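You operate a simulated robot arm through the tools that you are given. There is no shell and no other tool.

Carry out the task below with a simulated robot arm. There is one attempt and no reset: what you move stays moved.

## Task
Start the white cell in the black holder on port P5.
Fine: seat it, turn the holder's knob shut and plug in its lead before you press start.
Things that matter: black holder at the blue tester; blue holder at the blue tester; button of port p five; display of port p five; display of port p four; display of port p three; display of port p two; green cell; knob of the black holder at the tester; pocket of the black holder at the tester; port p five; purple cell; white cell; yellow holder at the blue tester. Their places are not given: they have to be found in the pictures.

Only the result counts: the job must be done as asked and must still hold three seconds after the hand-in. Knocking over, shifting, dropping, spilling or breaking anything else fails it.

## Robot
A 6-joint arm with a two-finger gripper, fixed in place. Base frame: the origin is at the foot of the arm, x ahead of it, y to its left, z up. Units: m, rad, N and s.
It reaches about 1.298 m from its shoulder. Its first joint turns from -2.601 to 2.601 rad. Payload 1.57 kg.
Tool frame: the origin (TCP) lies between the finger pads and is the grasp point; the fingertips stand 0.021 m ahead of it; z points along the fingers, y is the line along which they close. The gripper opens to 0.07 m. The gripper's body begins 0.05 m behind the TCP.
Orientation is told as [roll, pitch, yaw] about the base's x, y, z axes, in that order, counted from this pose: with the fingers straight down and closing along the base's y, the tool's x points along the base's -x, its y along +y and its z along -z.

## Interface
- The arm moves only by the tool nudge_tool. Its argument "series" is one flat list of numbers, 7 for each row, row after row: the finger opening in m, from 0 to 0.07, then the shift along the tool's x, y, z in units of 500 mm (1.0 is 500 mm), then the turn, a rotation vector about the tool's x, y, z in units of 45 degrees (1.0 is 45 degrees). In form: [claw, dx, dy, dz, wx, wy, wz, claw, dx, dy, dz, wx, wy, wz, ...]. A call has 1 to 20 rows; each row is the pose to reach, as a shift and turn from the pose commanded when the call began, along the tool's axes at that moment. A call with a number of a shift or a turn outside -1 to 1 is refused whole. Each row takes 0.2 s and may step no farther than 0.05 m and 0.15 rad from the row before; otherwise, or with a gripper value out of range, the whole call is refused. A pose out of reach is approached as far as the arm can. The call stops where the force on the tool passes 40 N (or 10 N more than at its start, if that is more) or the arm is blocked; 0.2 s more then pass. Each finger halts on what it meets, pressing with about 30 N; the grip force reading is that of the motor and also rises with nothing between the fingers. The clock runs only during rows and for 0.2 s after the last one: add rows that repeat a pose to give the fingers time. The reply holds the time, the measured pose of the TCP, the force on the tool along the base axes, the opening and the grip force, in the units named above and with some noise, with the torque about the TCP (base axes, N m) and any sound that the robot's microphone picked up, and new pictures: "views" is both (left out), scene, wrist or none.
- Cameras (640 x 400 px; columns grow to the right, rows downward): "scene" is fixed at [0.4027, -0.4978, 1.4721]; the picture's right is [0.98, -0.19, 0.00], its down [-0.09, -0.47, -0.88] and it looks along [0.16, 0.87, -0.47] (base axes); focal length 376 px, centre (320, 200). "wrist" rides on the gripper at [0.079, 0.004, -0.081] in the tool frame; the picture's right is [-0.05, 1.00, 0.00], its down [-0.67, -0.04, -0.74] and it looks along [-0.74, -0.04, 0.67] (tool axes); focal length 256 px, centre (320, 200).
- move_column(by): slides the trunk up (or, below 0, down) by that many m; the arm rides with it, the base frame stays. It gives what a move gives, with no picture.
- probe_pixels(camera, pixels): there is no depth. For up to 12 entries [column, row, z] of the newest picture of that camera ("zoom" is the newest enlarged one), the place [x, y] in the base frame at which the ray of that pixel passes the height z, good to about 0.002 m, but the place of the scene camera against the robot may be out by one fixed shift of up to 0.025 m in any direction. It takes no simulated time.
- inspect(camera, box): a new picture of the part [left, top, right, bottom] of that camera's present view, enlarged. It takes no simulated time.
- finish_job(): hands the job in; it is judged then, once.

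Unless the task says otherwise, let go and move clear before handing in.

The tools are called after ">>>" as a command line: name --argument value ..., lists and objects as JSON in quotes. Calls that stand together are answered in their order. nudge_tool: Moves the arm, as the interface text tells. Its arguments: {"type":"object","properties":{"series":{"type":"array"},"views":{"type":"string","enum":["both","scene","wrist","none"]}},"required":["series"]} The other tools are called the same way: move_column (by) slides the trunk up or down; probe_pixels (camera, pixels) gives the place at which the rays of pixels pass given heights; inspect (camera, box) takes an enlarged picture of a part of a camera's view; finish_job () hands the job in.

At the start:

```text
time: 0.0
ee_pos: [0.4969, 0.3983, 1.1859]
orientation: [-0.002, 0.0, 0.001]
ft_force: [-0.5, 0.7, 0.6]
torque: [0.0, -0.01, 0.02]
gripper_width: 0.0701
grip_force: 0.0
trunk travel left (down, up): [-0.867, 0.103]
```

scene: 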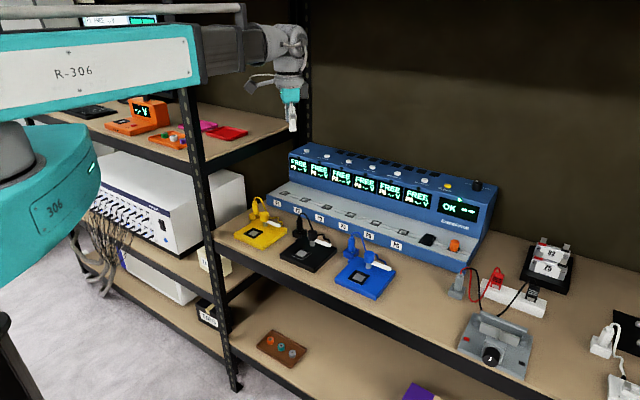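
wrist: 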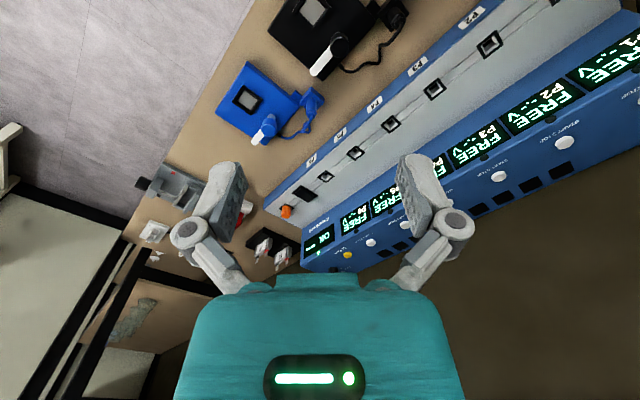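

The scene shows a blue tester with holders (yellow, black, blue) in front of it on the bench, and a tray of small coloured discs on the lower shelf (near 283,347). I'll enlarge the relevant parts first.

>>> inspect --camera "scene" --box '[220, 180, 420, 310]'

>>> inspect --camera "scene" --box '[240, 310, 340, 380]'

>>> inspect --camera "scene" --box '[260, 130, 500, 280]'

>>> inspect --camera "scene" --box '[60, 80, 260, 170]'

>>> inspect --camera "wrist" --box '[140, 0, 640, 300]'

```text
3.08 times, centred on (320, 245) of scene
```

zoom: 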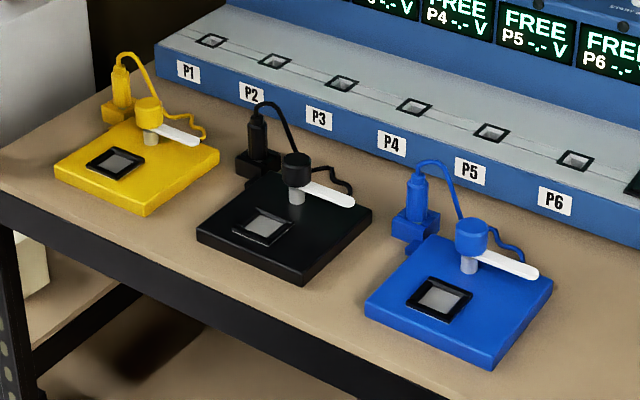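

```text
5.71 times, centred on (290, 345) of scene
```

zoom: 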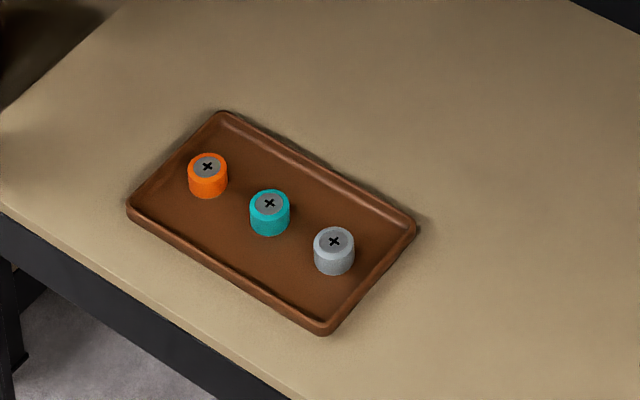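

```text
2.67 times, centred on (380, 205) of scene
```

zoom: 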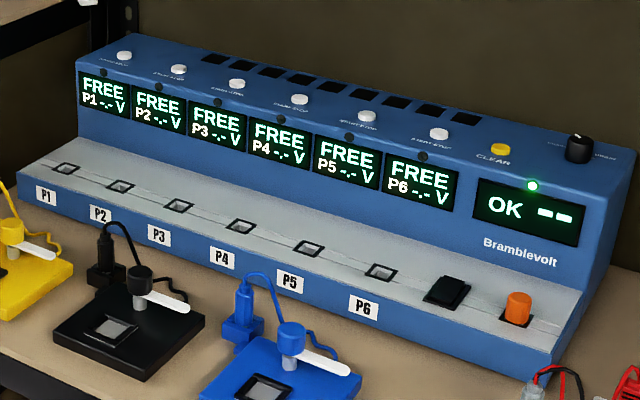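

```text
3.20 times, centred on (160, 125) of scene
```

zoom: 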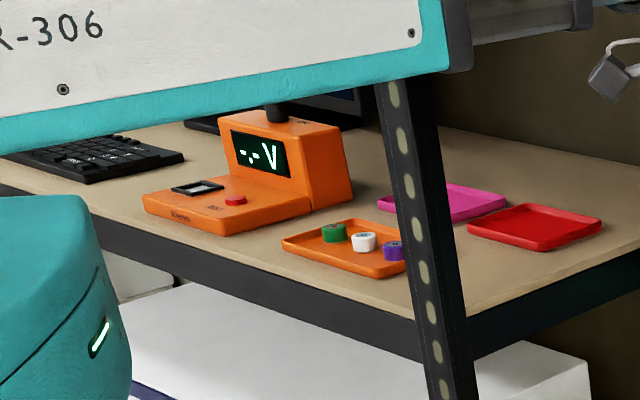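

```text
1.28 times, centred on (390, 150) of wrist
```

zoom: 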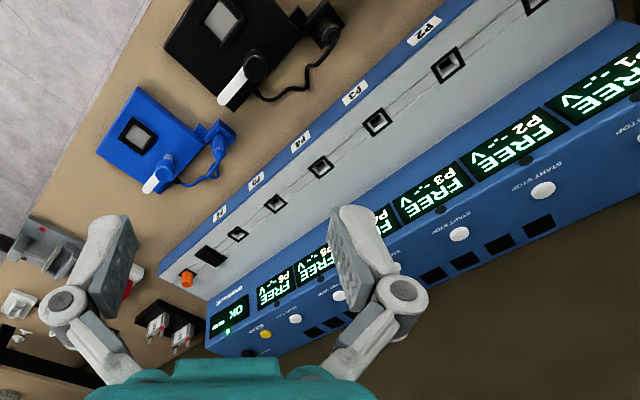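

The black holder's pocket is near scene (301,254) and wrist (313,7), and the white cell appears in the orange tray on the upper-left shelf (scene ~ (173,121)). I'll probe both cameras at several heights to work out the bench height.

>>> probe_pixels --camera "scene" --pixels '[[301, 254, 0.6], [301, 254, 0.7], [301, 254, 0.8], [301, 254, 0.9], [362, 278, 0.7], [362, 278, 0.8], [362, 278, 0.9], [174, 132, 0.8], [174, 132, 0.9], [174, 132, 1.0], [174, 132, 1.1]]'

>>> probe_pixels --camera "wrist" --pixels '[[313, 7, 0.6], [313, 7, 0.7], [313, 7, 0.8], [313, 7, 0.9], [245, 98, 0.7], [245, 98, 0.8], [245, 98, 0.9]]'

```text
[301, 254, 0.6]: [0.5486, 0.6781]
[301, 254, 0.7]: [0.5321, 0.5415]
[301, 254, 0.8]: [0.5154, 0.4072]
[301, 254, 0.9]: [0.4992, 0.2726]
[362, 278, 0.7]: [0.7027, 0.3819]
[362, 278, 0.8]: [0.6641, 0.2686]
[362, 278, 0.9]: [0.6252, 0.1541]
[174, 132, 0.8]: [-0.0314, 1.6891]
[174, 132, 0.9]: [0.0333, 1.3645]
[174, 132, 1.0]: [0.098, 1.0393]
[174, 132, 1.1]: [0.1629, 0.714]
```

```text
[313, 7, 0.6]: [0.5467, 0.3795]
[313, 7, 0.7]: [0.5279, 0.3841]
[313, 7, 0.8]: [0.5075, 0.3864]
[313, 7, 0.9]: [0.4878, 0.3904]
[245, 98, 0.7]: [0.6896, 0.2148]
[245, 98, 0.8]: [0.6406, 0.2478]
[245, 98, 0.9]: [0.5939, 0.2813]
```

The black pocket triangulates to about (0.505, 0.387, 0.81) and the blue pocket to (0.64, 0.25, 0.81). I'll turn the gripper about the vertical so the wrist camera looks left towards the orange tray.

>>> nudge_tool --series '[0.07, 0, 0, 0, 0, 0, -0.18, 0.07, 0, 0, 0, 0, 0, -0.36, 0.07, 0, 0, 0, 0, 0, -0.54, 0.07, 0, 0, 0, 0, 0, -0.72, 0.07, 0, 0, 0, 0, 0, -0.9, 0.07, 0, 0, 0, 0, 0, -1.0]' --views "both"

```text
time: 1.4
ee_pos: [0.4964, 0.3979, 1.1859]
orientation: [0.0, 0.001, 0.789]
ft_force: [-0.1, -0.6, -0.4]
torque: [-0.02, -0.05, -0.01]
gripper_width: 0.0703
grip_force: 0.2
trunk travel left (down, up): [-0.867, 0.103]
```

scene: 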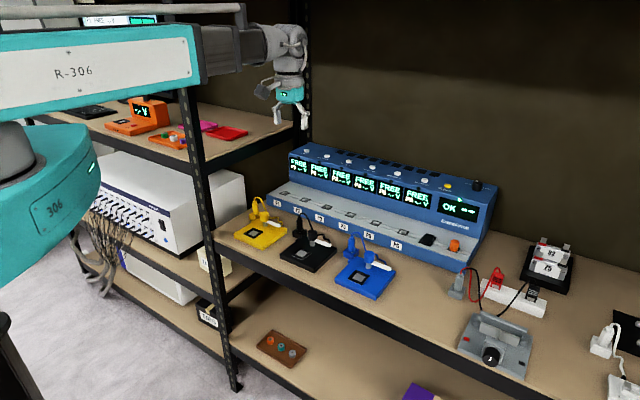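
wrist: 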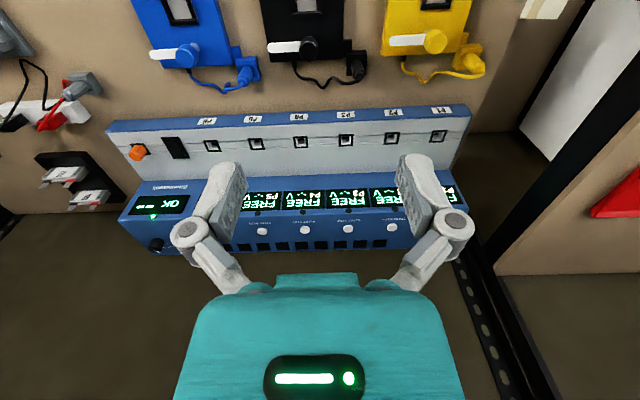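

The tester row now lies parallel to the picture, and the red tray appears at the right edge (620,195). I'll turn a further 45° to bring the orange tray into view.

>>> nudge_tool --series '[0.07, 0, 0, 0, 0, 0, -0.18, 0.07, 0, 0, 0, 0, 0, -0.36, 0.07, 0, 0, 0, 0, 0, -0.54, 0.07, 0, 0, 0, 0, 0, -0.72, 0.07, 0, 0, 0, 0, 0, -0.9, 0.07, 0, 0, 0, 0, 0, -1.0]' --views "both"

```text
time: 2.8
ee_pos: [0.4972, 0.3979, 1.185]
orientation: [0.0, 0.001, 1.573]
ft_force: [-0.6, 0.5, 0.4]
torque: [-0.03, 0.02, 0.02]
gripper_width: 0.0699
grip_force: 0.1
trunk travel left (down, up): [-0.867, 0.103]
```

scene: 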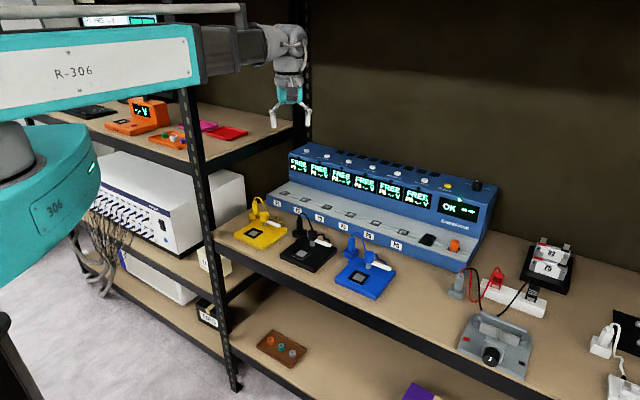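
wrist: 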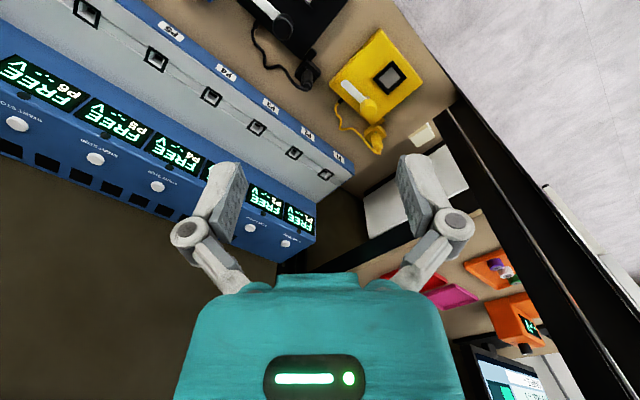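

The orange tray with the cells shows at wrist (490,270). I'll zoom in there to see the cells.

>>> inspect --camera "wrist" --box '[400, 210, 560, 310]'

>>> inspect --camera "scene" --box '[130, 110, 230, 172]'

```text
4.00 times, centred on (480, 260) of wrist
```

zoom: 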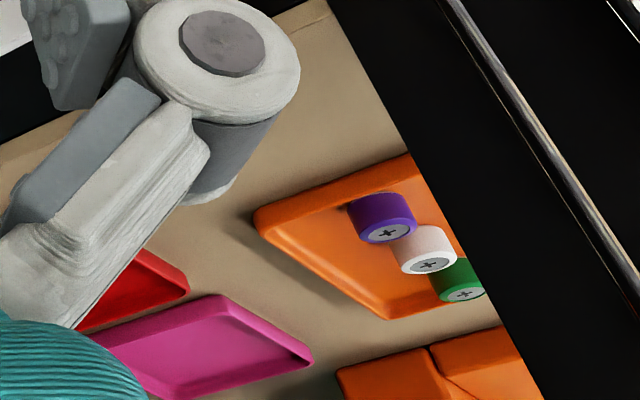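

```text
6.40 times, centred on (180, 141) of scene
```

zoom: 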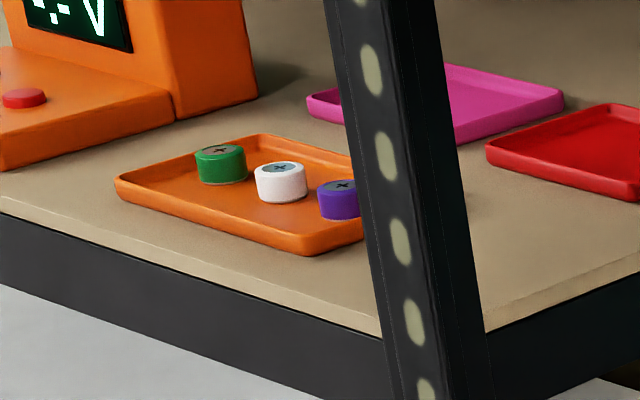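

White cell's top: wrist ≈ (507.5,276), scene ≈ (174,136). I'll triangulate it.

>>> probe_pixels --camera "wrist" --pixels '[[507.5, 276.3, 0.8], [507.5, 276.3, 0.9], [507.5, 276.3, 1.0], [507.5, 276.3, 1.1]]'

>>> probe_pixels --camera "scene" --pixels '[[174, 135.8, 0.8], [174, 135.8, 0.9], [174, 135.8, 0.95], [174, 135.8, 1.0], [174, 135.8, 1.1]]'

```text
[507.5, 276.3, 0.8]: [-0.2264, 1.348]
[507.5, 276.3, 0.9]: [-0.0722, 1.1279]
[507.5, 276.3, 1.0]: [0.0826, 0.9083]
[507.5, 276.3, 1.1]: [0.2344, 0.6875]
```

```text
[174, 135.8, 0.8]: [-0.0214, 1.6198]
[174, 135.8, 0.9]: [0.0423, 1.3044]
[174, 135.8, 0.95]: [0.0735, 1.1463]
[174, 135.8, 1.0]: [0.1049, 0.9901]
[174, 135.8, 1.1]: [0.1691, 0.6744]
```

There's an upright rack post between the bench and the left shelf that I must go around, so I'll locate the posts and bench corner.

>>> probe_pixels --camera "scene" --pixels '[[213, 237, 0.79], [190, 100, 1.2], [190, 100, 1.1], [236, 388, 0.0], [236, 388, 0.1], [305, 130, 1.04], [200, 175, 1.02], [292, 132, 1.04]]'

>>> inspect --camera "scene" --box '[140, 60, 340, 260]'

>>> inspect --camera "wrist" --box '[380, 80, 640, 400]'

```text
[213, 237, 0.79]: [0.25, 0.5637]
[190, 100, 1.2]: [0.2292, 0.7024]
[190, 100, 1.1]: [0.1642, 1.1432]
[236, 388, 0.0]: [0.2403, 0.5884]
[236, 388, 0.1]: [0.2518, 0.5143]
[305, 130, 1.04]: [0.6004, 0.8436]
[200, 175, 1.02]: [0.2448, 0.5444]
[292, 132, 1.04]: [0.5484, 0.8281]
```

```text
2.00 times, centred on (240, 160) of scene
```

zoom: 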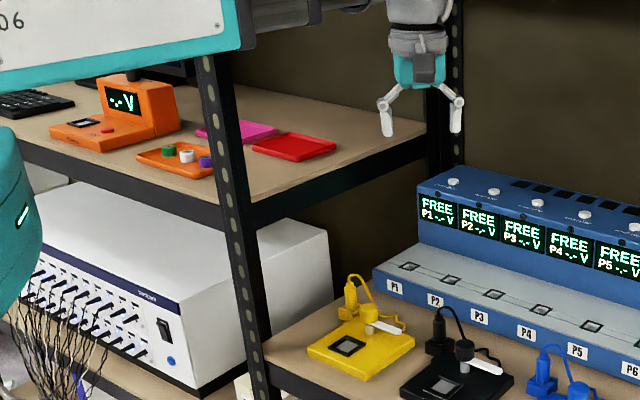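

```text
1.25 times, centred on (510, 240) of wrist
```

zoom: 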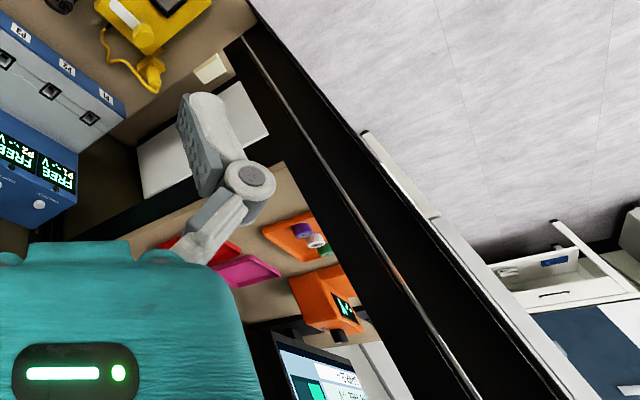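

The front post stands near (0.245, 0.55) and rises past the shelf, so I'll first pull the arm back towards the base before swinging left around it.

>>> nudge_tool --series '[0.07, 0.052, 0.068, -0.01, 0, 0, 0, 0.07, 0.104, 0.136, -0.02, 0, 0, 0, 0.07, 0.156, 0.204, -0.03, 0, 0, 0, 0.07, 0.208, 0.272, -0.04, 0, 0, 0, 0.07, 0.256, 0.334, -0.05, 0, 0, 0]' --views "both"

```text
time: 4.0
ee_pos: [0.4002, 0.3403, 1.1851]
orientation: [0.001, 0.001, 1.57]
ft_force: [-0.1, 0.6, 0.6]
torque: [-0.01, -0.04, 0.0]
gripper_width: 0.0699
grip_force: 0.2
out of reach, approached as far as the arm can: row 1, 2, 3, 4, 5
trunk travel left (down, up): [-0.867, 0.103]
```

scene: 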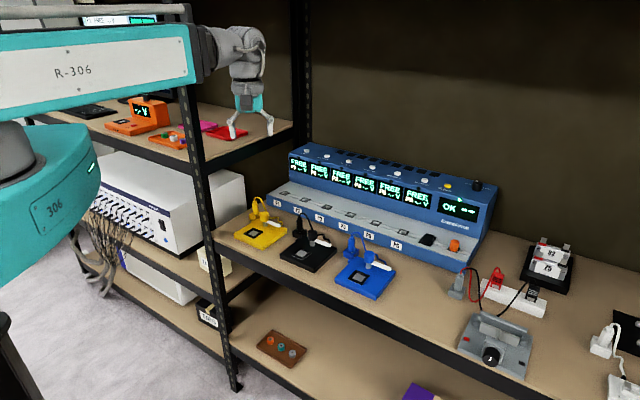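
wrist: 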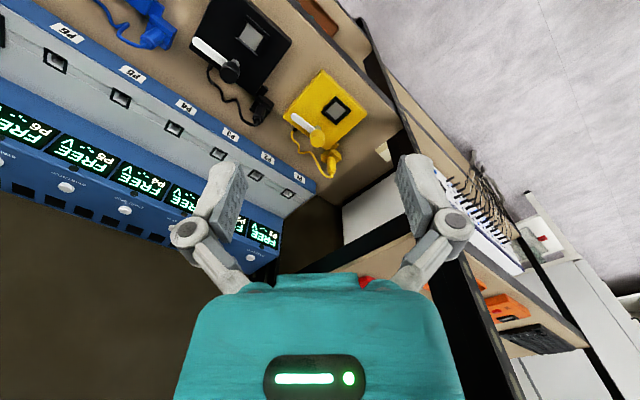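

The arm stopped at (0.400, 0.340) because it was out of reach, possibly due to the upward component I added. I'll try a small inward-only move to see whether it can retract further.

>>> nudge_tool --series '[0.07, 0.05, 0.06, 0, 0, 0, 0, 0.07, 0.1, 0.12, 0, 0, 0, 0]' --views "none"

```text
time: 4.6
ee_pos: [0.4016, 0.3391, 1.1851]
orientation: [0.001, 0.0, 1.572]
ft_force: [-0.5, 0.6, -0.5]
torque: [-0.06, -0.01, 0.02]
gripper_width: 0.0699
grip_force: 0.0
out of reach, approached as far as the arm can: row 1, 2
trunk travel left (down, up): [-0.867, 0.103]
```

The arm will not fold further inward at this height. I'll test whether it can move vertically by itself (20 mm down, then sideways along the swing direction) to understand its kinematics.

>>> nudge_tool --series '[0.07, 0, 0, 0.04, 0, 0, 0]' --views "none"

```text
time: 5.0
ee_pos: [0.4004, 0.34, 1.1864]
orientation: [-0.001, -0.001, 1.57]
ft_force: [-0.7, 0.0, 0.5]
torque: [0.0, 0.0, 0.02]
gripper_width: 0.0702
grip_force: 0.0
out of reach, approached as far as the arm can: row 1
trunk travel left (down, up): [-0.867, 0.103]
```

A 20 mm downward move was also out of reach. Next I'll test a small move outward to see whether the command base follows the real pose.

>>> nudge_tool --series '[0.07, -0.04, -0.04, 0, 0, 0, 0]' --views "none"

```text
time: 5.4
ee_pos: [0.4224, 0.358, 1.1854]
orientation: [0.0, 0.0, 1.572]
ft_force: [0.6, 0.5, -0.3]
torque: [-0.01, -0.01, -0.01]
gripper_width: 0.07
grip_force: 0.1
trunk travel left (down, up): [-0.867, 0.103]
```

The outward move worked, so commands start from the reached pose. Now I'll test 20 mm down from here.

>>> nudge_tool --series '[0.07, 0, 0, 0.04, 0, 0, 0]' --views "none"

```text
time: 5.8
ee_pos: [0.4203, 0.3595, 1.1855]
orientation: [0.002, -0.002, 1.571]
ft_force: [-1.0, -0.3, -0.2]
torque: [0.02, -0.03, 0.01]
gripper_width: 0.07
grip_force: 0.1
out of reach, approached as far as the arm can: row 1
trunk travel left (down, up): [-0.867, 0.103]
```

With the fingers vertical the arm behaves like a horizontal (SCARA-style) arm, so height must come from the trunk. I'll look closely at the arm and post in the scene to plan the swing.

>>> inspect --camera "scene" --box '[0, 0, 320, 200]'

>>> inspect --camera "wrist" --box '[340, 100, 640, 400]'

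```text
2.00 times, centred on (160, 100) of scene
```

zoom: 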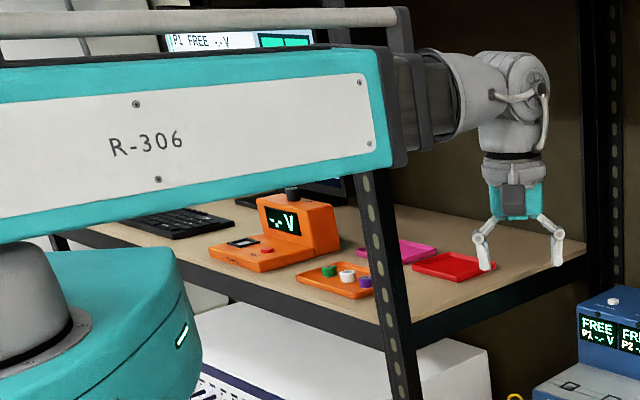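

```text
1.33 times, centred on (490, 250) of wrist
```

zoom: 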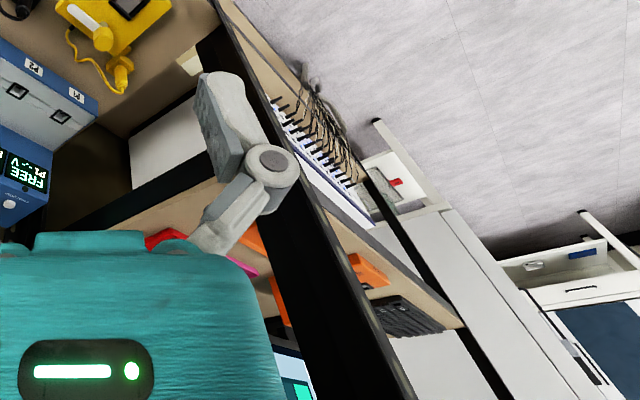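

The boom appears telescopic (label "R-306" stayed put while the wrist retracted). I'll try moving straight in −x to see whether the pivot lets the tool come closer to the base that way.

>>> nudge_tool --series '[0.07, 0, 0.08, 0, 0, 0, 0, 0.07, 0, 0.16, 0, 0, 0, 0]' --views "scene"

>>> inspect --camera "scene" --box '[130, 0, 290, 100]'

```text
time: 6.4
ee_pos: [0.358, 0.3791, 1.1861]
orientation: [0.002, 0.004, 1.572]
ft_force: [-0.2, -0.3, -0.6]
torque: [-0.01, 0.0, -0.01]
gripper_width: 0.0698
grip_force: 0.2
out of reach, approached as far as the arm can: row 2
trunk travel left (down, up): [-0.867, 0.103]
```

scene: 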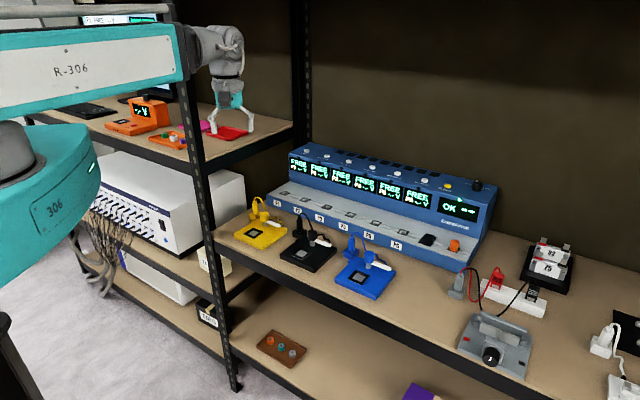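

```text
4.00 times, centred on (210, 50) of scene
```

zoom: 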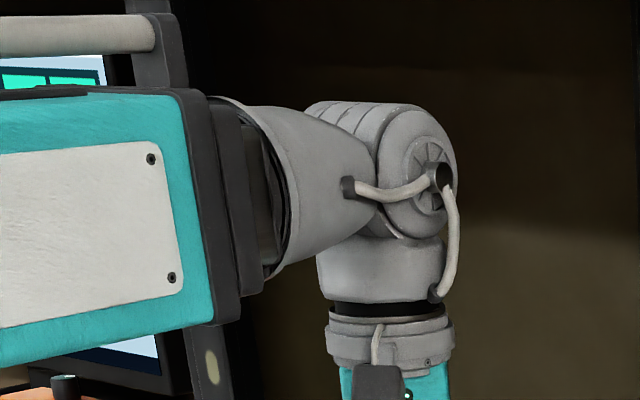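

The tool sits at its minimum radius (~0.52 m from base), and the post at ~0.6 m leaves a small gap, so I need the post's exact position. I'll take the wrist view.

>>> inspect --camera "wrist" --box '[0, 0, 640, 400]'

```text
1.00 times, centred on (320, 200) of wrist (not enlarged: the box is as wide or as high as the picture)
```

zoom: 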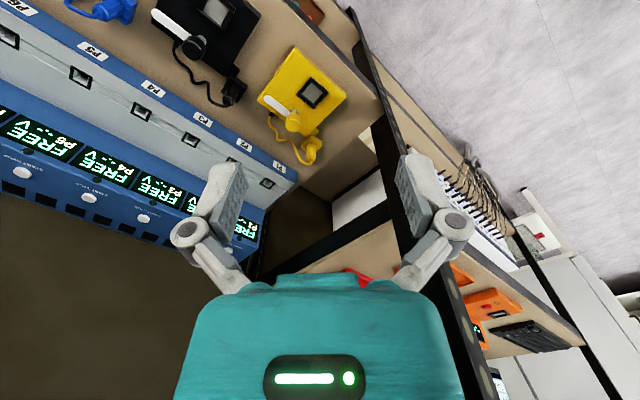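

The post is visible as the dark band through (390,150) and (465,330). I'll zoom in on it to measure its edges.

>>> inspect --camera "wrist" --box '[330, 0, 490, 100]'

>>> inspect --camera "wrist" --box '[340, 80, 500, 180]'

>>> inspect --camera "wrist" --box '[400, 240, 560, 340]'

>>> inspect --camera "wrist" --box '[420, 300, 580, 400]'

```text
4.00 times, centred on (410, 50) of wrist
```

zoom: 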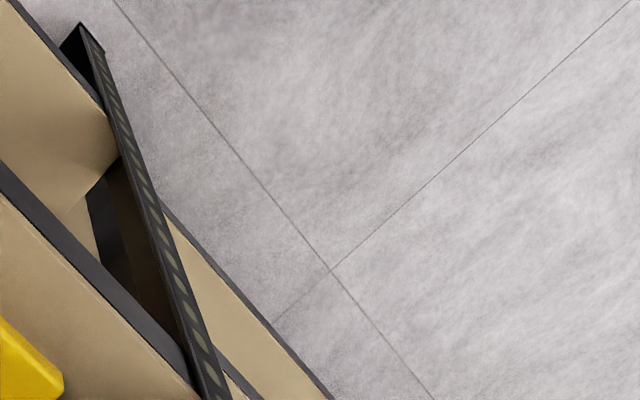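

```text
4.00 times, centred on (420, 130) of wrist
```

zoom: 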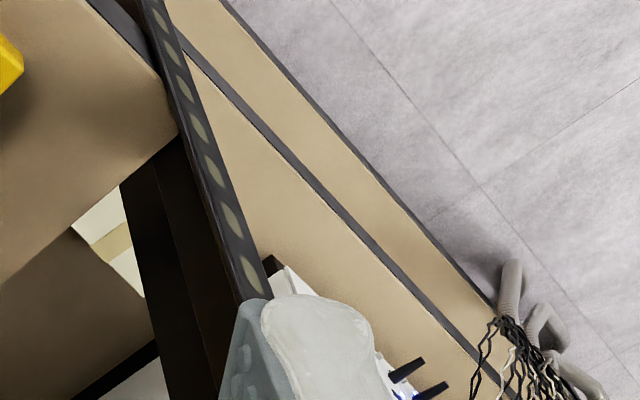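

```text
4.00 times, centred on (480, 290) of wrist
```

zoom: 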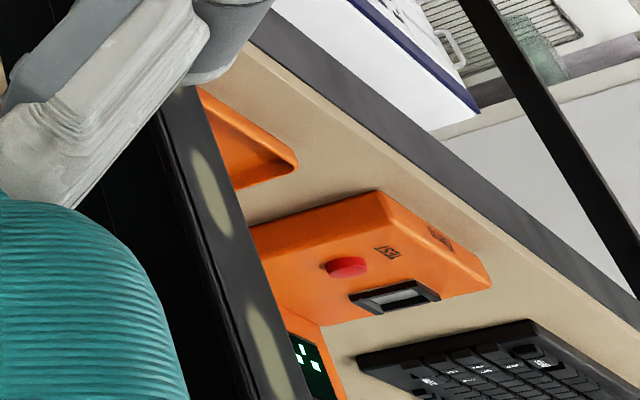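

```text
4.00 times, centred on (500, 350) of wrist
```

zoom: 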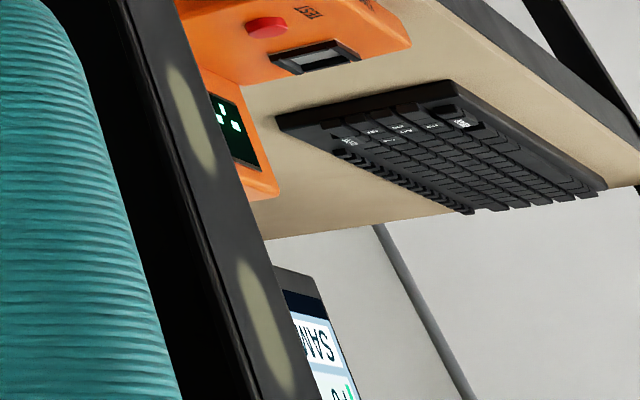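

The post's foot is visible at wrist (350,6)–(356,12). I'll probe its foot on the floor and its edges against several heights.

>>> probe_pixels --camera "wrist" --pixels '[[350.5, 5.5, 0.0], [356, 12.5, 0.0], [346, 11, 0.0], [381, 82.5, 0.79], [376, 85, 0.79], [408, 152.5, 0.9], [408, 152.5, 1.0], [399, 155, 0.9], [399, 155, 1.0], [383, 97, 0.79]]'

```text
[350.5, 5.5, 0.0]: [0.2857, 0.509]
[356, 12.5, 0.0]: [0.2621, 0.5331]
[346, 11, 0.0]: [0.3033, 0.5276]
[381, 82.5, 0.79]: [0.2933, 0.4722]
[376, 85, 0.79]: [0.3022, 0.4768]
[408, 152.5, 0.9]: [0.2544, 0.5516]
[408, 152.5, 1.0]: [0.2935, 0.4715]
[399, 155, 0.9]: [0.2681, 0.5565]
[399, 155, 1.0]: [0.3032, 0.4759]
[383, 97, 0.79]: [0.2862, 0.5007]
```

The post's near corner is at (0.286, 0.509), i.e. 0.584 m from the axis, so a swing at r≈0.523 with the gripper's flat side facing the post leaves about 25–40 mm. I'll first turn the yaw to ~60° and swing to just short of the post.

>>> nudge_tool --series '[0.07, 0, 0, 0, 0, 0, 0.167, 0.07, 0, 0, 0, 0, 0, 0.334, 0.07, 0, 0, 0, 0, 0, 0.5, 0.07, 0, 0, 0, 0, 0, 0.667, 0.07, -0.05, 0.052, 0, 0, 0, 0.667, 0.07, -0.094, 0.11, 0, 0, 0, 0.667]' --views "both"

```text
time: 7.8
ee_pos: [0.303, 0.4248, 1.1851]
orientation: [-0.001, 0.0, 1.045]
ft_force: [0.3, -0.2, 0.5]
torque: [-0.02, 0.0, 0.02]
gripper_width: 0.0698
grip_force: 0.2
trunk travel left (down, up): [-0.867, 0.103]
```

scene: 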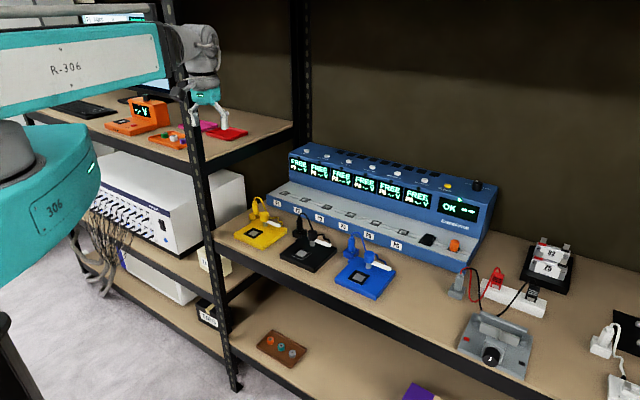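
wrist: 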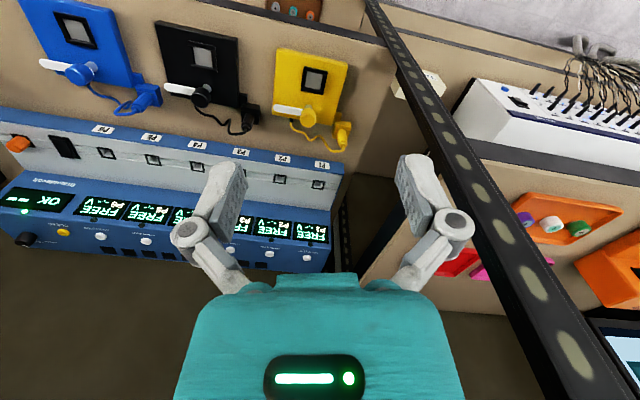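

The wrist view now shows the three cells at about (525,217), (551,224), (578,229). I'll zoom on them to get a second triangulation before passing the post.

>>> inspect --camera "wrist" --box '[500, 180, 628, 260]'

>>> probe_pixels --camera "wrist" --pixels '[[551, 224, 0.95], [551, 224, 1.0], [551, 224, 1.02], [551, 224, 1.04], [551, 224, 1.06], [551, 224, 1.1]]'

```text
5.00 times, centred on (564, 220) of wrist
```

zoom: 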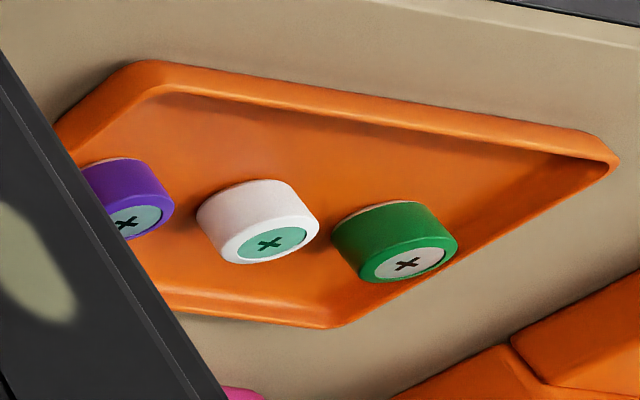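

```text
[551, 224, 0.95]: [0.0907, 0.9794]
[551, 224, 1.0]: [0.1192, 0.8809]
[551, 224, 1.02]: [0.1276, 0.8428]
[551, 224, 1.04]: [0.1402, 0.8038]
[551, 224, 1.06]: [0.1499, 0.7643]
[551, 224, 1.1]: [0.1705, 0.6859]
```

I'll now swing along the arc past the post, keeping the radius at ~0.523 m.

>>> nudge_tool --series '[0.07, -0.0056, 0.0738, 0, 0, 0, 0, 0.07, -0.0046, 0.1468, 0, 0, 0, 0, 0.07, 0.0014, 0.2196, 0, 0, 0, 0, 0.07, 0.0126, 0.2916, 0, 0, 0, 0, 0.07, 0.0286, 0.3628, 0, 0, 0, 0, 0.07, 0.0496, 0.433, 0, 0, 0, 0]' --views "both"

```text
time: 9.2
ee_pos: [0.1005, 0.5115, 1.1856]
orientation: [0.0, 0.0, 1.047]
ft_force: [-0.3, -0.5, 0.6]
torque: [0.01, 0.02, -0.01]
gripper_width: 0.0701
grip_force: 0.0
trunk travel left (down, up): [-0.867, 0.103]
```

scene: 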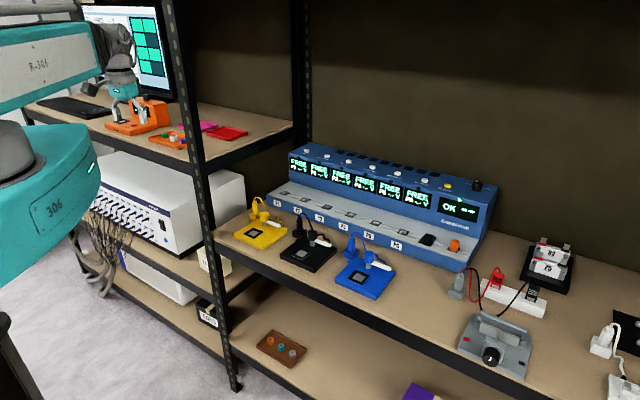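
wrist: 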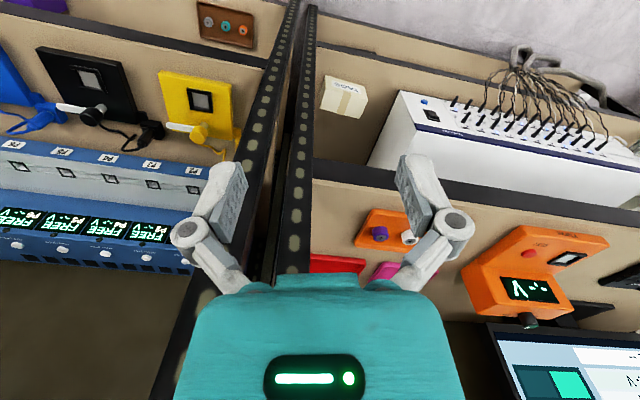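

I'm past the post; the purple and white cells now show at wrist (380,233) and (409,238). I'll zoom and probe for an accurate position.

>>> inspect --camera "wrist" --box '[340, 190, 468, 270]'

>>> probe_pixels --camera "wrist" --pixels '[[410, 241, 0.95], [410, 241, 1.0], [410, 241, 1.02], [410, 241, 1.04], [410, 241, 1.06], [410, 241, 1.1]]'

```text
5.00 times, centred on (404, 230) of wrist
```

zoom: 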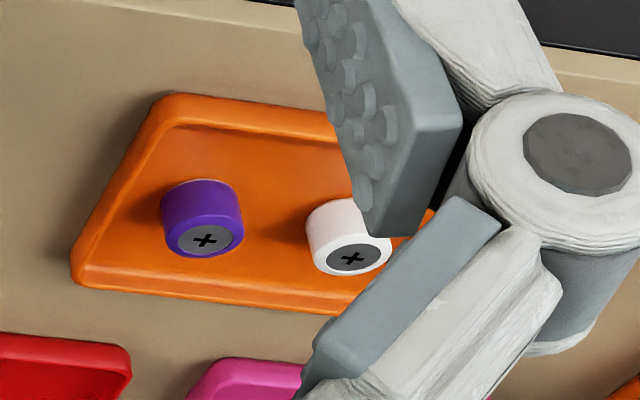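

```text
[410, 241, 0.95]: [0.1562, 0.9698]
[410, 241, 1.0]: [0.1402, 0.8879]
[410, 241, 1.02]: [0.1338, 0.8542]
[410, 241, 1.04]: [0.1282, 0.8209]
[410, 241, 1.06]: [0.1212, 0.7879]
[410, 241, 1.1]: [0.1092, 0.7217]
```

White cell top ≈ (0.131, 0.837, 1.031), diameter ~30 mm, neighbour spacing ~53 mm. There is a monitor on the shelf that the boom must avoid, so I'll check where it and the orange tester are.

>>> probe_pixels --camera "scene" --pixels '[[170, 100, 1.05], [170, 100, 1.1], [168, 20, 1.4], [168, 20, 1.42], [88, 8, 1.4]]'

>>> probe_pixels --camera "wrist" --pixels '[[488, 325, 1.05], [488, 325, 1.1], [488, 325, 1.2], [488, 325, 1.15], [497, 395, 1.2], [460, 290, 1.03], [470, 265, 1.03], [605, 240, 1.03]]'

>>> inspect --camera "scene" --box '[20, 0, 220, 150]'

```text
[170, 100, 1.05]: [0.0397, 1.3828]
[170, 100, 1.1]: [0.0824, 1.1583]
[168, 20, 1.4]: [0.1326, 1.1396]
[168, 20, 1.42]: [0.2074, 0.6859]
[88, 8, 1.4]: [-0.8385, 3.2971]
```

```text
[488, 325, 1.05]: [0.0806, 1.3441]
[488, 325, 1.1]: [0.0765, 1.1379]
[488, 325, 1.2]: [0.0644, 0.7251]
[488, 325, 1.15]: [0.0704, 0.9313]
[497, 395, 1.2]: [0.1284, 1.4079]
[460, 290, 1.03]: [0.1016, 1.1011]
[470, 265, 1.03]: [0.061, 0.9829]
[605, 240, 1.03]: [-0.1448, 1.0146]
```

```text
2.67 times, centred on (120, 75) of scene
```

zoom: 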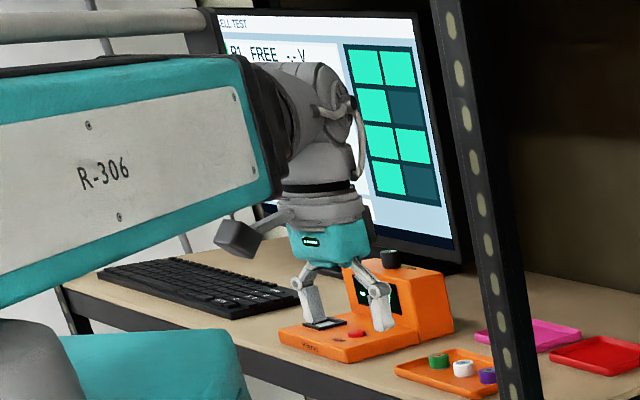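

The monitor and orange tester stand well behind the cell, so the path is clear at this height. I'll extend to above the white cell.

>>> nudge_tool --series '[0.07, -0.085, 0.039, 0, 0, 0, 0, 0.07, -0.17, 0.078, 0, 0, 0, 0, 0.07, -0.255, 0.117, 0, 0, 0, 0, 0.07, -0.34, 0.156, 0, 0, 0, 0, 0.07, -0.425, 0.195, 0, 0, 0, 0, 0.07, -0.51, 0.234, 0, 0, 0, 0, 0.07, -0.594, 0.273, 0, 0, 0, 0]' --views "both"

```text
time: 10.8
ee_pos: [0.1347, 0.8379, 1.185]
orientation: [0.0, 0.0, 1.049]
ft_force: [0.2, 0.1, 0.0]
torque: [0.01, -0.01, 0.02]
gripper_width: 0.07
grip_force: 0.1
trunk travel left (down, up): [-0.867, 0.103]
```

scene: 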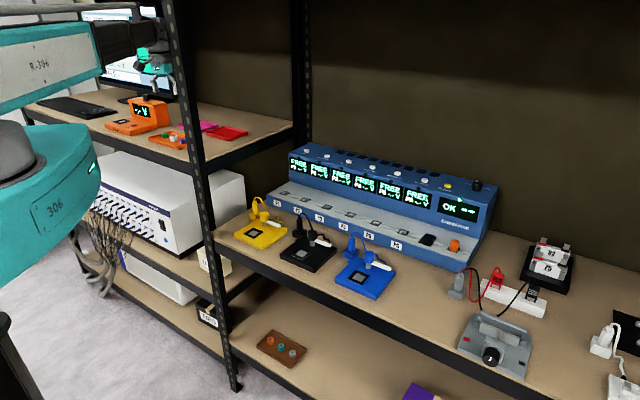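
wrist: 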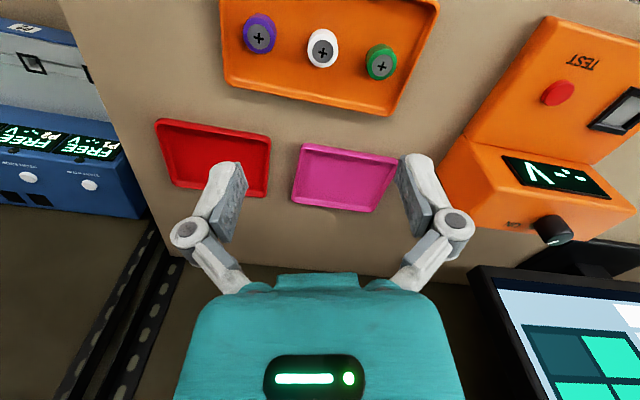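

The tray with purple (259,37), white (322,50), green (381,65) is now clear. I'll probe them at the estimated top height and at neighbours to refine.

>>> probe_pixels --camera "wrist" --pixels '[[322, 50, 1.02], [322, 50, 1.03], [322, 50, 1.04], [260, 37, 1.03], [381, 65, 1.03], [225, 85, 1.01], [393, 115, 1.01], [436, 8, 1.01]]'

>>> inspect --camera "wrist" --box '[220, 0, 440, 130]'

```text
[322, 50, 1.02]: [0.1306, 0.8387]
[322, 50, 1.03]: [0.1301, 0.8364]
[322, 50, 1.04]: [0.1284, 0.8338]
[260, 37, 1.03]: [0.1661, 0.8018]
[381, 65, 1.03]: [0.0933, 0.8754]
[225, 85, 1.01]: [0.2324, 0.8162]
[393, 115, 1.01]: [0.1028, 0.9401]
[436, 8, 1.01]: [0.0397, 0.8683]
```

```text
2.91 times, centred on (330, 65) of wrist
```

zoom: 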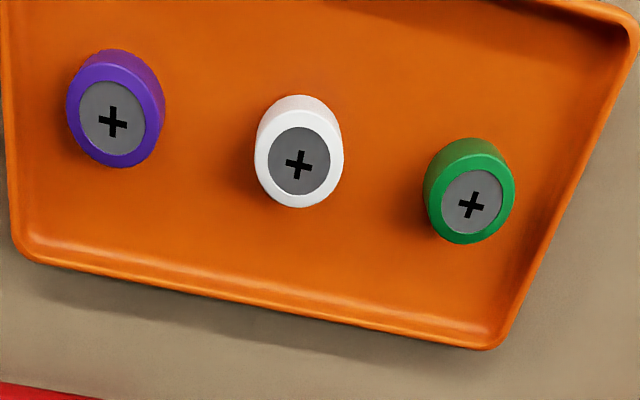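

The cells lie on a row along (−0.71, 0.71) with ~52 mm spacing, so I'll turn to yaw ≈135° so the fingers close across the row, narrowing the opening to 45 mm.

>>> nudge_tool --series '[0.06, 0, 0, 0, 0, 0, -0.167, 0.05, 0, 0, 0, 0, 0, -0.334, 0.045, 0, 0, 0, 0, 0, -0.5, 0.045, 0, 0, 0, 0, 0, -0.667, 0.045, 0, 0, 0, 0, 0, -0.834, 0.045, 0, 0, 0, 0, 0, -1.0]' --views "none"

>>> nudge_tool --series '[0.045, 0, 0, 0, 0, 0, -0.167, 0.045, 0, 0, 0, 0, 0, -0.334, 0.045, 0, 0, 0, 0, 0, -0.5, 0.045, 0, 0, 0, 0, 0, -0.66, 0.045, 0, 0, 0, 0, 0, -0.66]' --views "both"

```text
time: 12.2
ee_pos: [0.1314, 0.8375, 1.1852]
orientation: [0.0, 0.001, 1.834]
ft_force: [-0.1, 0.4, -0.1]
torque: [0.01, 0.01, -0.01]
gripper_width: 0.0449
grip_force: 0.0
trunk travel left (down, up): [-0.867, 0.103]
```

```text
time: 13.4
ee_pos: [0.1316, 0.8374, 1.1863]
orientation: [-0.001, 0.001, 2.352]
ft_force: [0.9, -1.2, -0.5]
torque: [0.0, 0.0, -0.01]
gripper_width: 0.0447
grip_force: 0.0
trunk travel left (down, up): [-0.867, 0.103]
```

scene: 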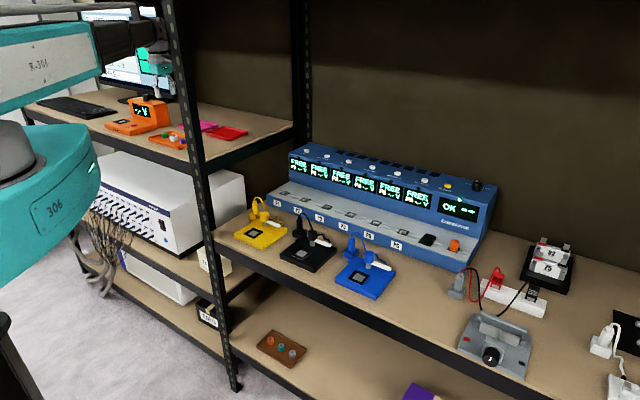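
wrist: 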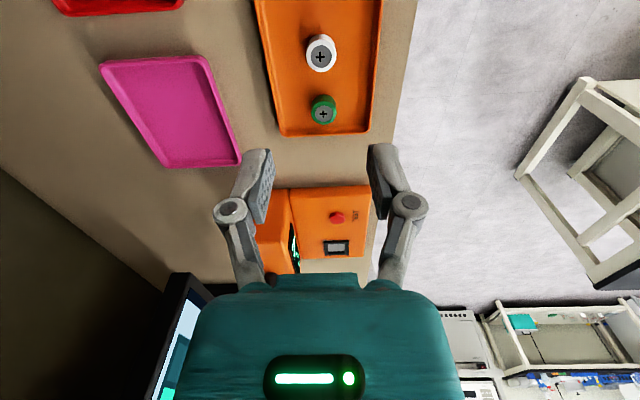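

White is at wrist (321,56) and green (322,114), so the row lies straight along the picture column. I'll probe white precisely.

>>> inspect --camera "wrist" --box '[256, 0, 384, 140]'

>>> probe_pixels --camera "wrist" --pixels '[[320.5, 56, 1.02], [320.5, 56, 1.03], [320.5, 56, 1.04], [322.5, 114, 1.03]]'

```text
2.86 times, centred on (320, 70) of wrist
```

zoom: 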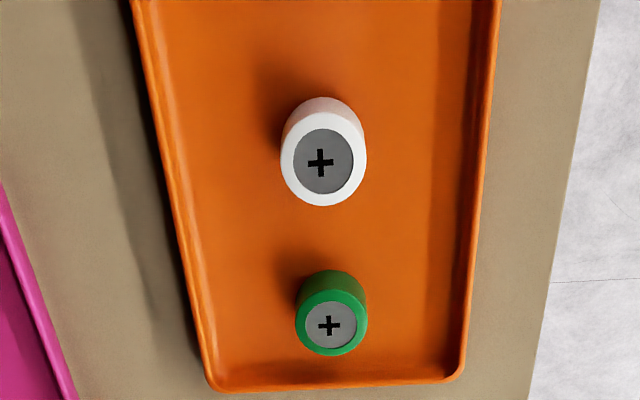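

```text
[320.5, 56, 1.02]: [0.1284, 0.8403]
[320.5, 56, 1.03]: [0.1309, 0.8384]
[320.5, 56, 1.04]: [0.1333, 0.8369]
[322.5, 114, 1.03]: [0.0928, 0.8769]
```

White's centre is at (0.131, 0.838) with top z≈1.03, and the TCP is already within 1 mm above it. I'll lower the trunk partway and look again.

>>> move_column --by -0.1

>>> inspect --camera "wrist" --box '[160, 0, 480, 200]'

```text
time: 14.7
ee_pos: [0.1335, 0.8368, 1.0856]
orientation: [0.001, 0.001, 2.351]
ft_force: [0.7, -0.1, -0.2]
torque: [0.01, -0.04, 0.0]
gripper_width: 0.0448
grip_force: 0.2
trunk travel left (down, up): [-0.767, 0.203]
```

```text
2.00 times, centred on (320, 100) of wrist
```

zoom: 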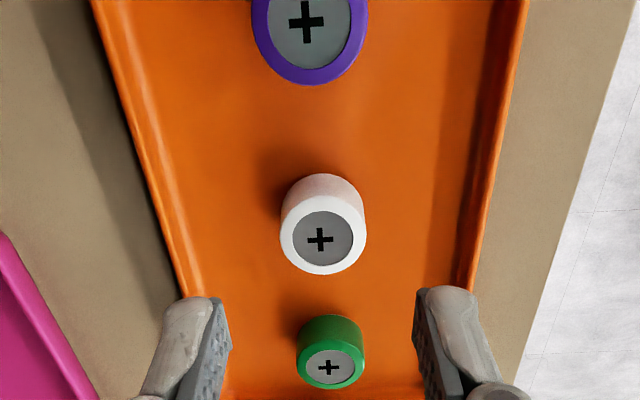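

I'll probe the white cell from this closer view, including its base edge at wrist (321,87) to get its height.

>>> probe_pixels --camera "wrist" --pixels '[[320.5, 119, 1.03], [320.5, 119, 1.025], [321, 99, 1.03], [321, 86.5, 1.02], [321, 86.5, 1.015], [321, 86.5, 1.01], [321, 86.5, 1.005], [300, 118, 1.03], [342, 119, 1.03], [321, 136.5, 1.03]]'

>>> inspect --camera "wrist" --box '[272, 70, 368, 150]'

```text
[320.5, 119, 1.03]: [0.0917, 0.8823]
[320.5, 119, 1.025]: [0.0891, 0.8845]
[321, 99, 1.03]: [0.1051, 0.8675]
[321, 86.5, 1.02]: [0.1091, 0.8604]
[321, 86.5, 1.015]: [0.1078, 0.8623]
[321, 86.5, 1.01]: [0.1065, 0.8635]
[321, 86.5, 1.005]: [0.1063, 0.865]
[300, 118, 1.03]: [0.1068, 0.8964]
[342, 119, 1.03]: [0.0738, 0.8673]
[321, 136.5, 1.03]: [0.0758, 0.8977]
```

```text
5.00 times, centred on (320, 110) of wrist
```

zoom: 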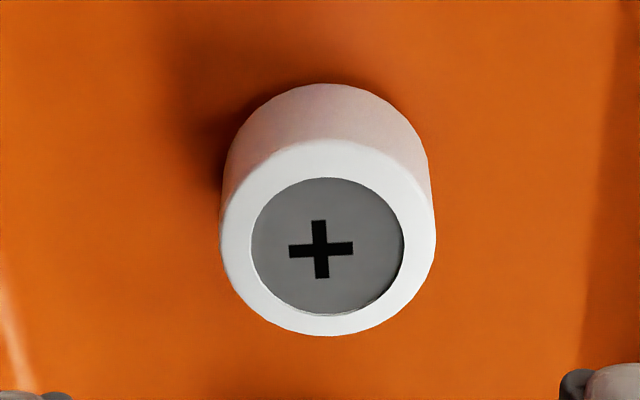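

The "wrist" probe used the older picture, so I'll probe on the newest enlarged picture instead: cross centre at zoom (321,249), base edge near (325,85), rim near edge (325,142).

>>> probe_pixels --camera "zoom" --pixels '[[324, 245, 1.03], [324, 245, 1.025], [324, 245, 1.035], [325, 140, 1.03], [325, 85, 1.02], [325, 85, 1.015], [325, 85, 1.01], [325, 85, 1.005], [220, 225, 1.03], [436, 228, 1.03], [325, 336, 1.03]]'

```text
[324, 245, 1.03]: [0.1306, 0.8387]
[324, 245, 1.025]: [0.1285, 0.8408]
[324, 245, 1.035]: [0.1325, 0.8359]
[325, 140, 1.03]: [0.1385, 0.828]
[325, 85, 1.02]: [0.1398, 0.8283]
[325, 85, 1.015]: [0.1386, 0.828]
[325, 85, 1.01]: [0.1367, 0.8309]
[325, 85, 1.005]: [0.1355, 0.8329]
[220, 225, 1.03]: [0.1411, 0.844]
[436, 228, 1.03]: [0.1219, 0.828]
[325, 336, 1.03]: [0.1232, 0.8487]
```

The cell is 25 mm in diameter, ~15 mm tall, with its top at z=1.03 and base ≈1.015. I'll shift 2 mm along the row, then lower so the fingertips grip its upper 10 mm.

>>> nudge_tool --series '[0.045, -0.004, 0.0005, 0, 0, 0, 0]' --views "none"

>>> move_column --by -0.0446

>>> inspect --camera "wrist" --box '[192, 60, 448, 220]'

```text
time: 15.1
ee_pos: [0.1306, 0.8388, 1.0864]
orientation: [0.0, 0.0, 2.348]
ft_force: [-0.1, 0.3, -0.3]
torque: [0.04, -0.01, -0.02]
gripper_width: 0.0449
grip_force: 0.1
trunk travel left (down, up): [-0.767, 0.203]
```

```text
time: 16.0
ee_pos: [0.1314, 0.8388, 1.0413]
orientation: [-0.001, 0.0, 2.351]
ft_force: [-0.3, 0.1, -0.4]
torque: [0.01, 0.04, 0.04]
gripper_width: 0.0449
grip_force: 0.1
trunk travel left (down, up): [-0.722, 0.248]
```

```text
2.50 times, centred on (320, 140) of wrist
```

zoom: 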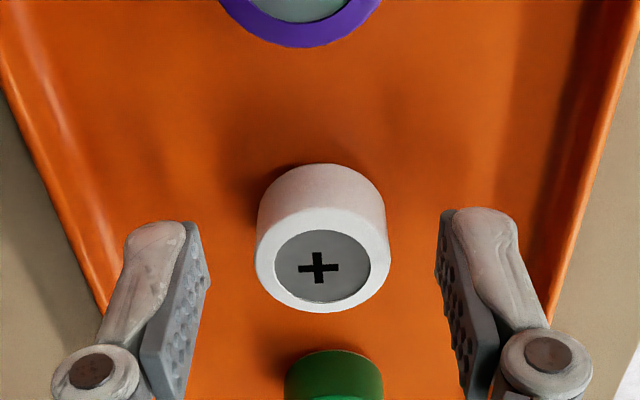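

The fingers straddle the white cell cleanly. I'll close on it.

>>> nudge_tool --series '[0.0, 0, 0, 0, 0, 0, 0, 0.0, 0, 0, 0, 0, 0, 0, 0.0, 0, 0, 0, 0, 0, 0, 0.0, 0, 0, 0, 0, 0, 0]' --views "wrist"

```text
time: 17.0
ee_pos: [0.1317, 0.8381, 1.0413]
orientation: [0.001, 0.001, 2.352]
ft_force: [0.2, -1.3, 3.1]
torque: [-0.01, -0.02, 0.0]
gripper_width: 0.0246
grip_force: 29.8
trunk travel left (down, up): [-0.722, 0.248]
```

wrist: 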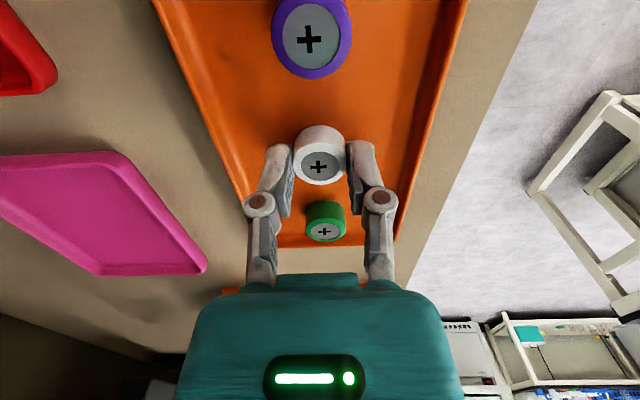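

Gripped: opening 24.6 mm, force ~30 N. I'll lift with the trunk.

>>> move_column --by 0.145

>>> inspect --camera "wrist" --box '[192, 40, 448, 240]'

```text
time: 18.7
ee_pos: [0.1318, 0.8371, 1.1854]
orientation: [0.0, -0.001, 2.35]
ft_force: [-1.3, 0.0, -0.6]
torque: [0.01, -0.01, 0.0]
gripper_width: 0.0244
grip_force: 29.6
trunk travel left (down, up): [-0.867, 0.103]
```

```text
2.00 times, centred on (320, 140) of wrist
```

zoom: 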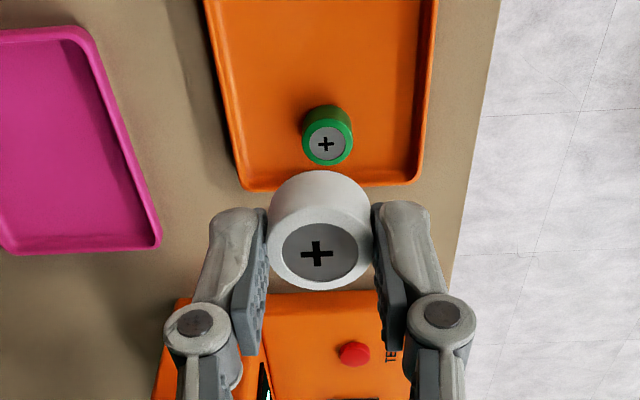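

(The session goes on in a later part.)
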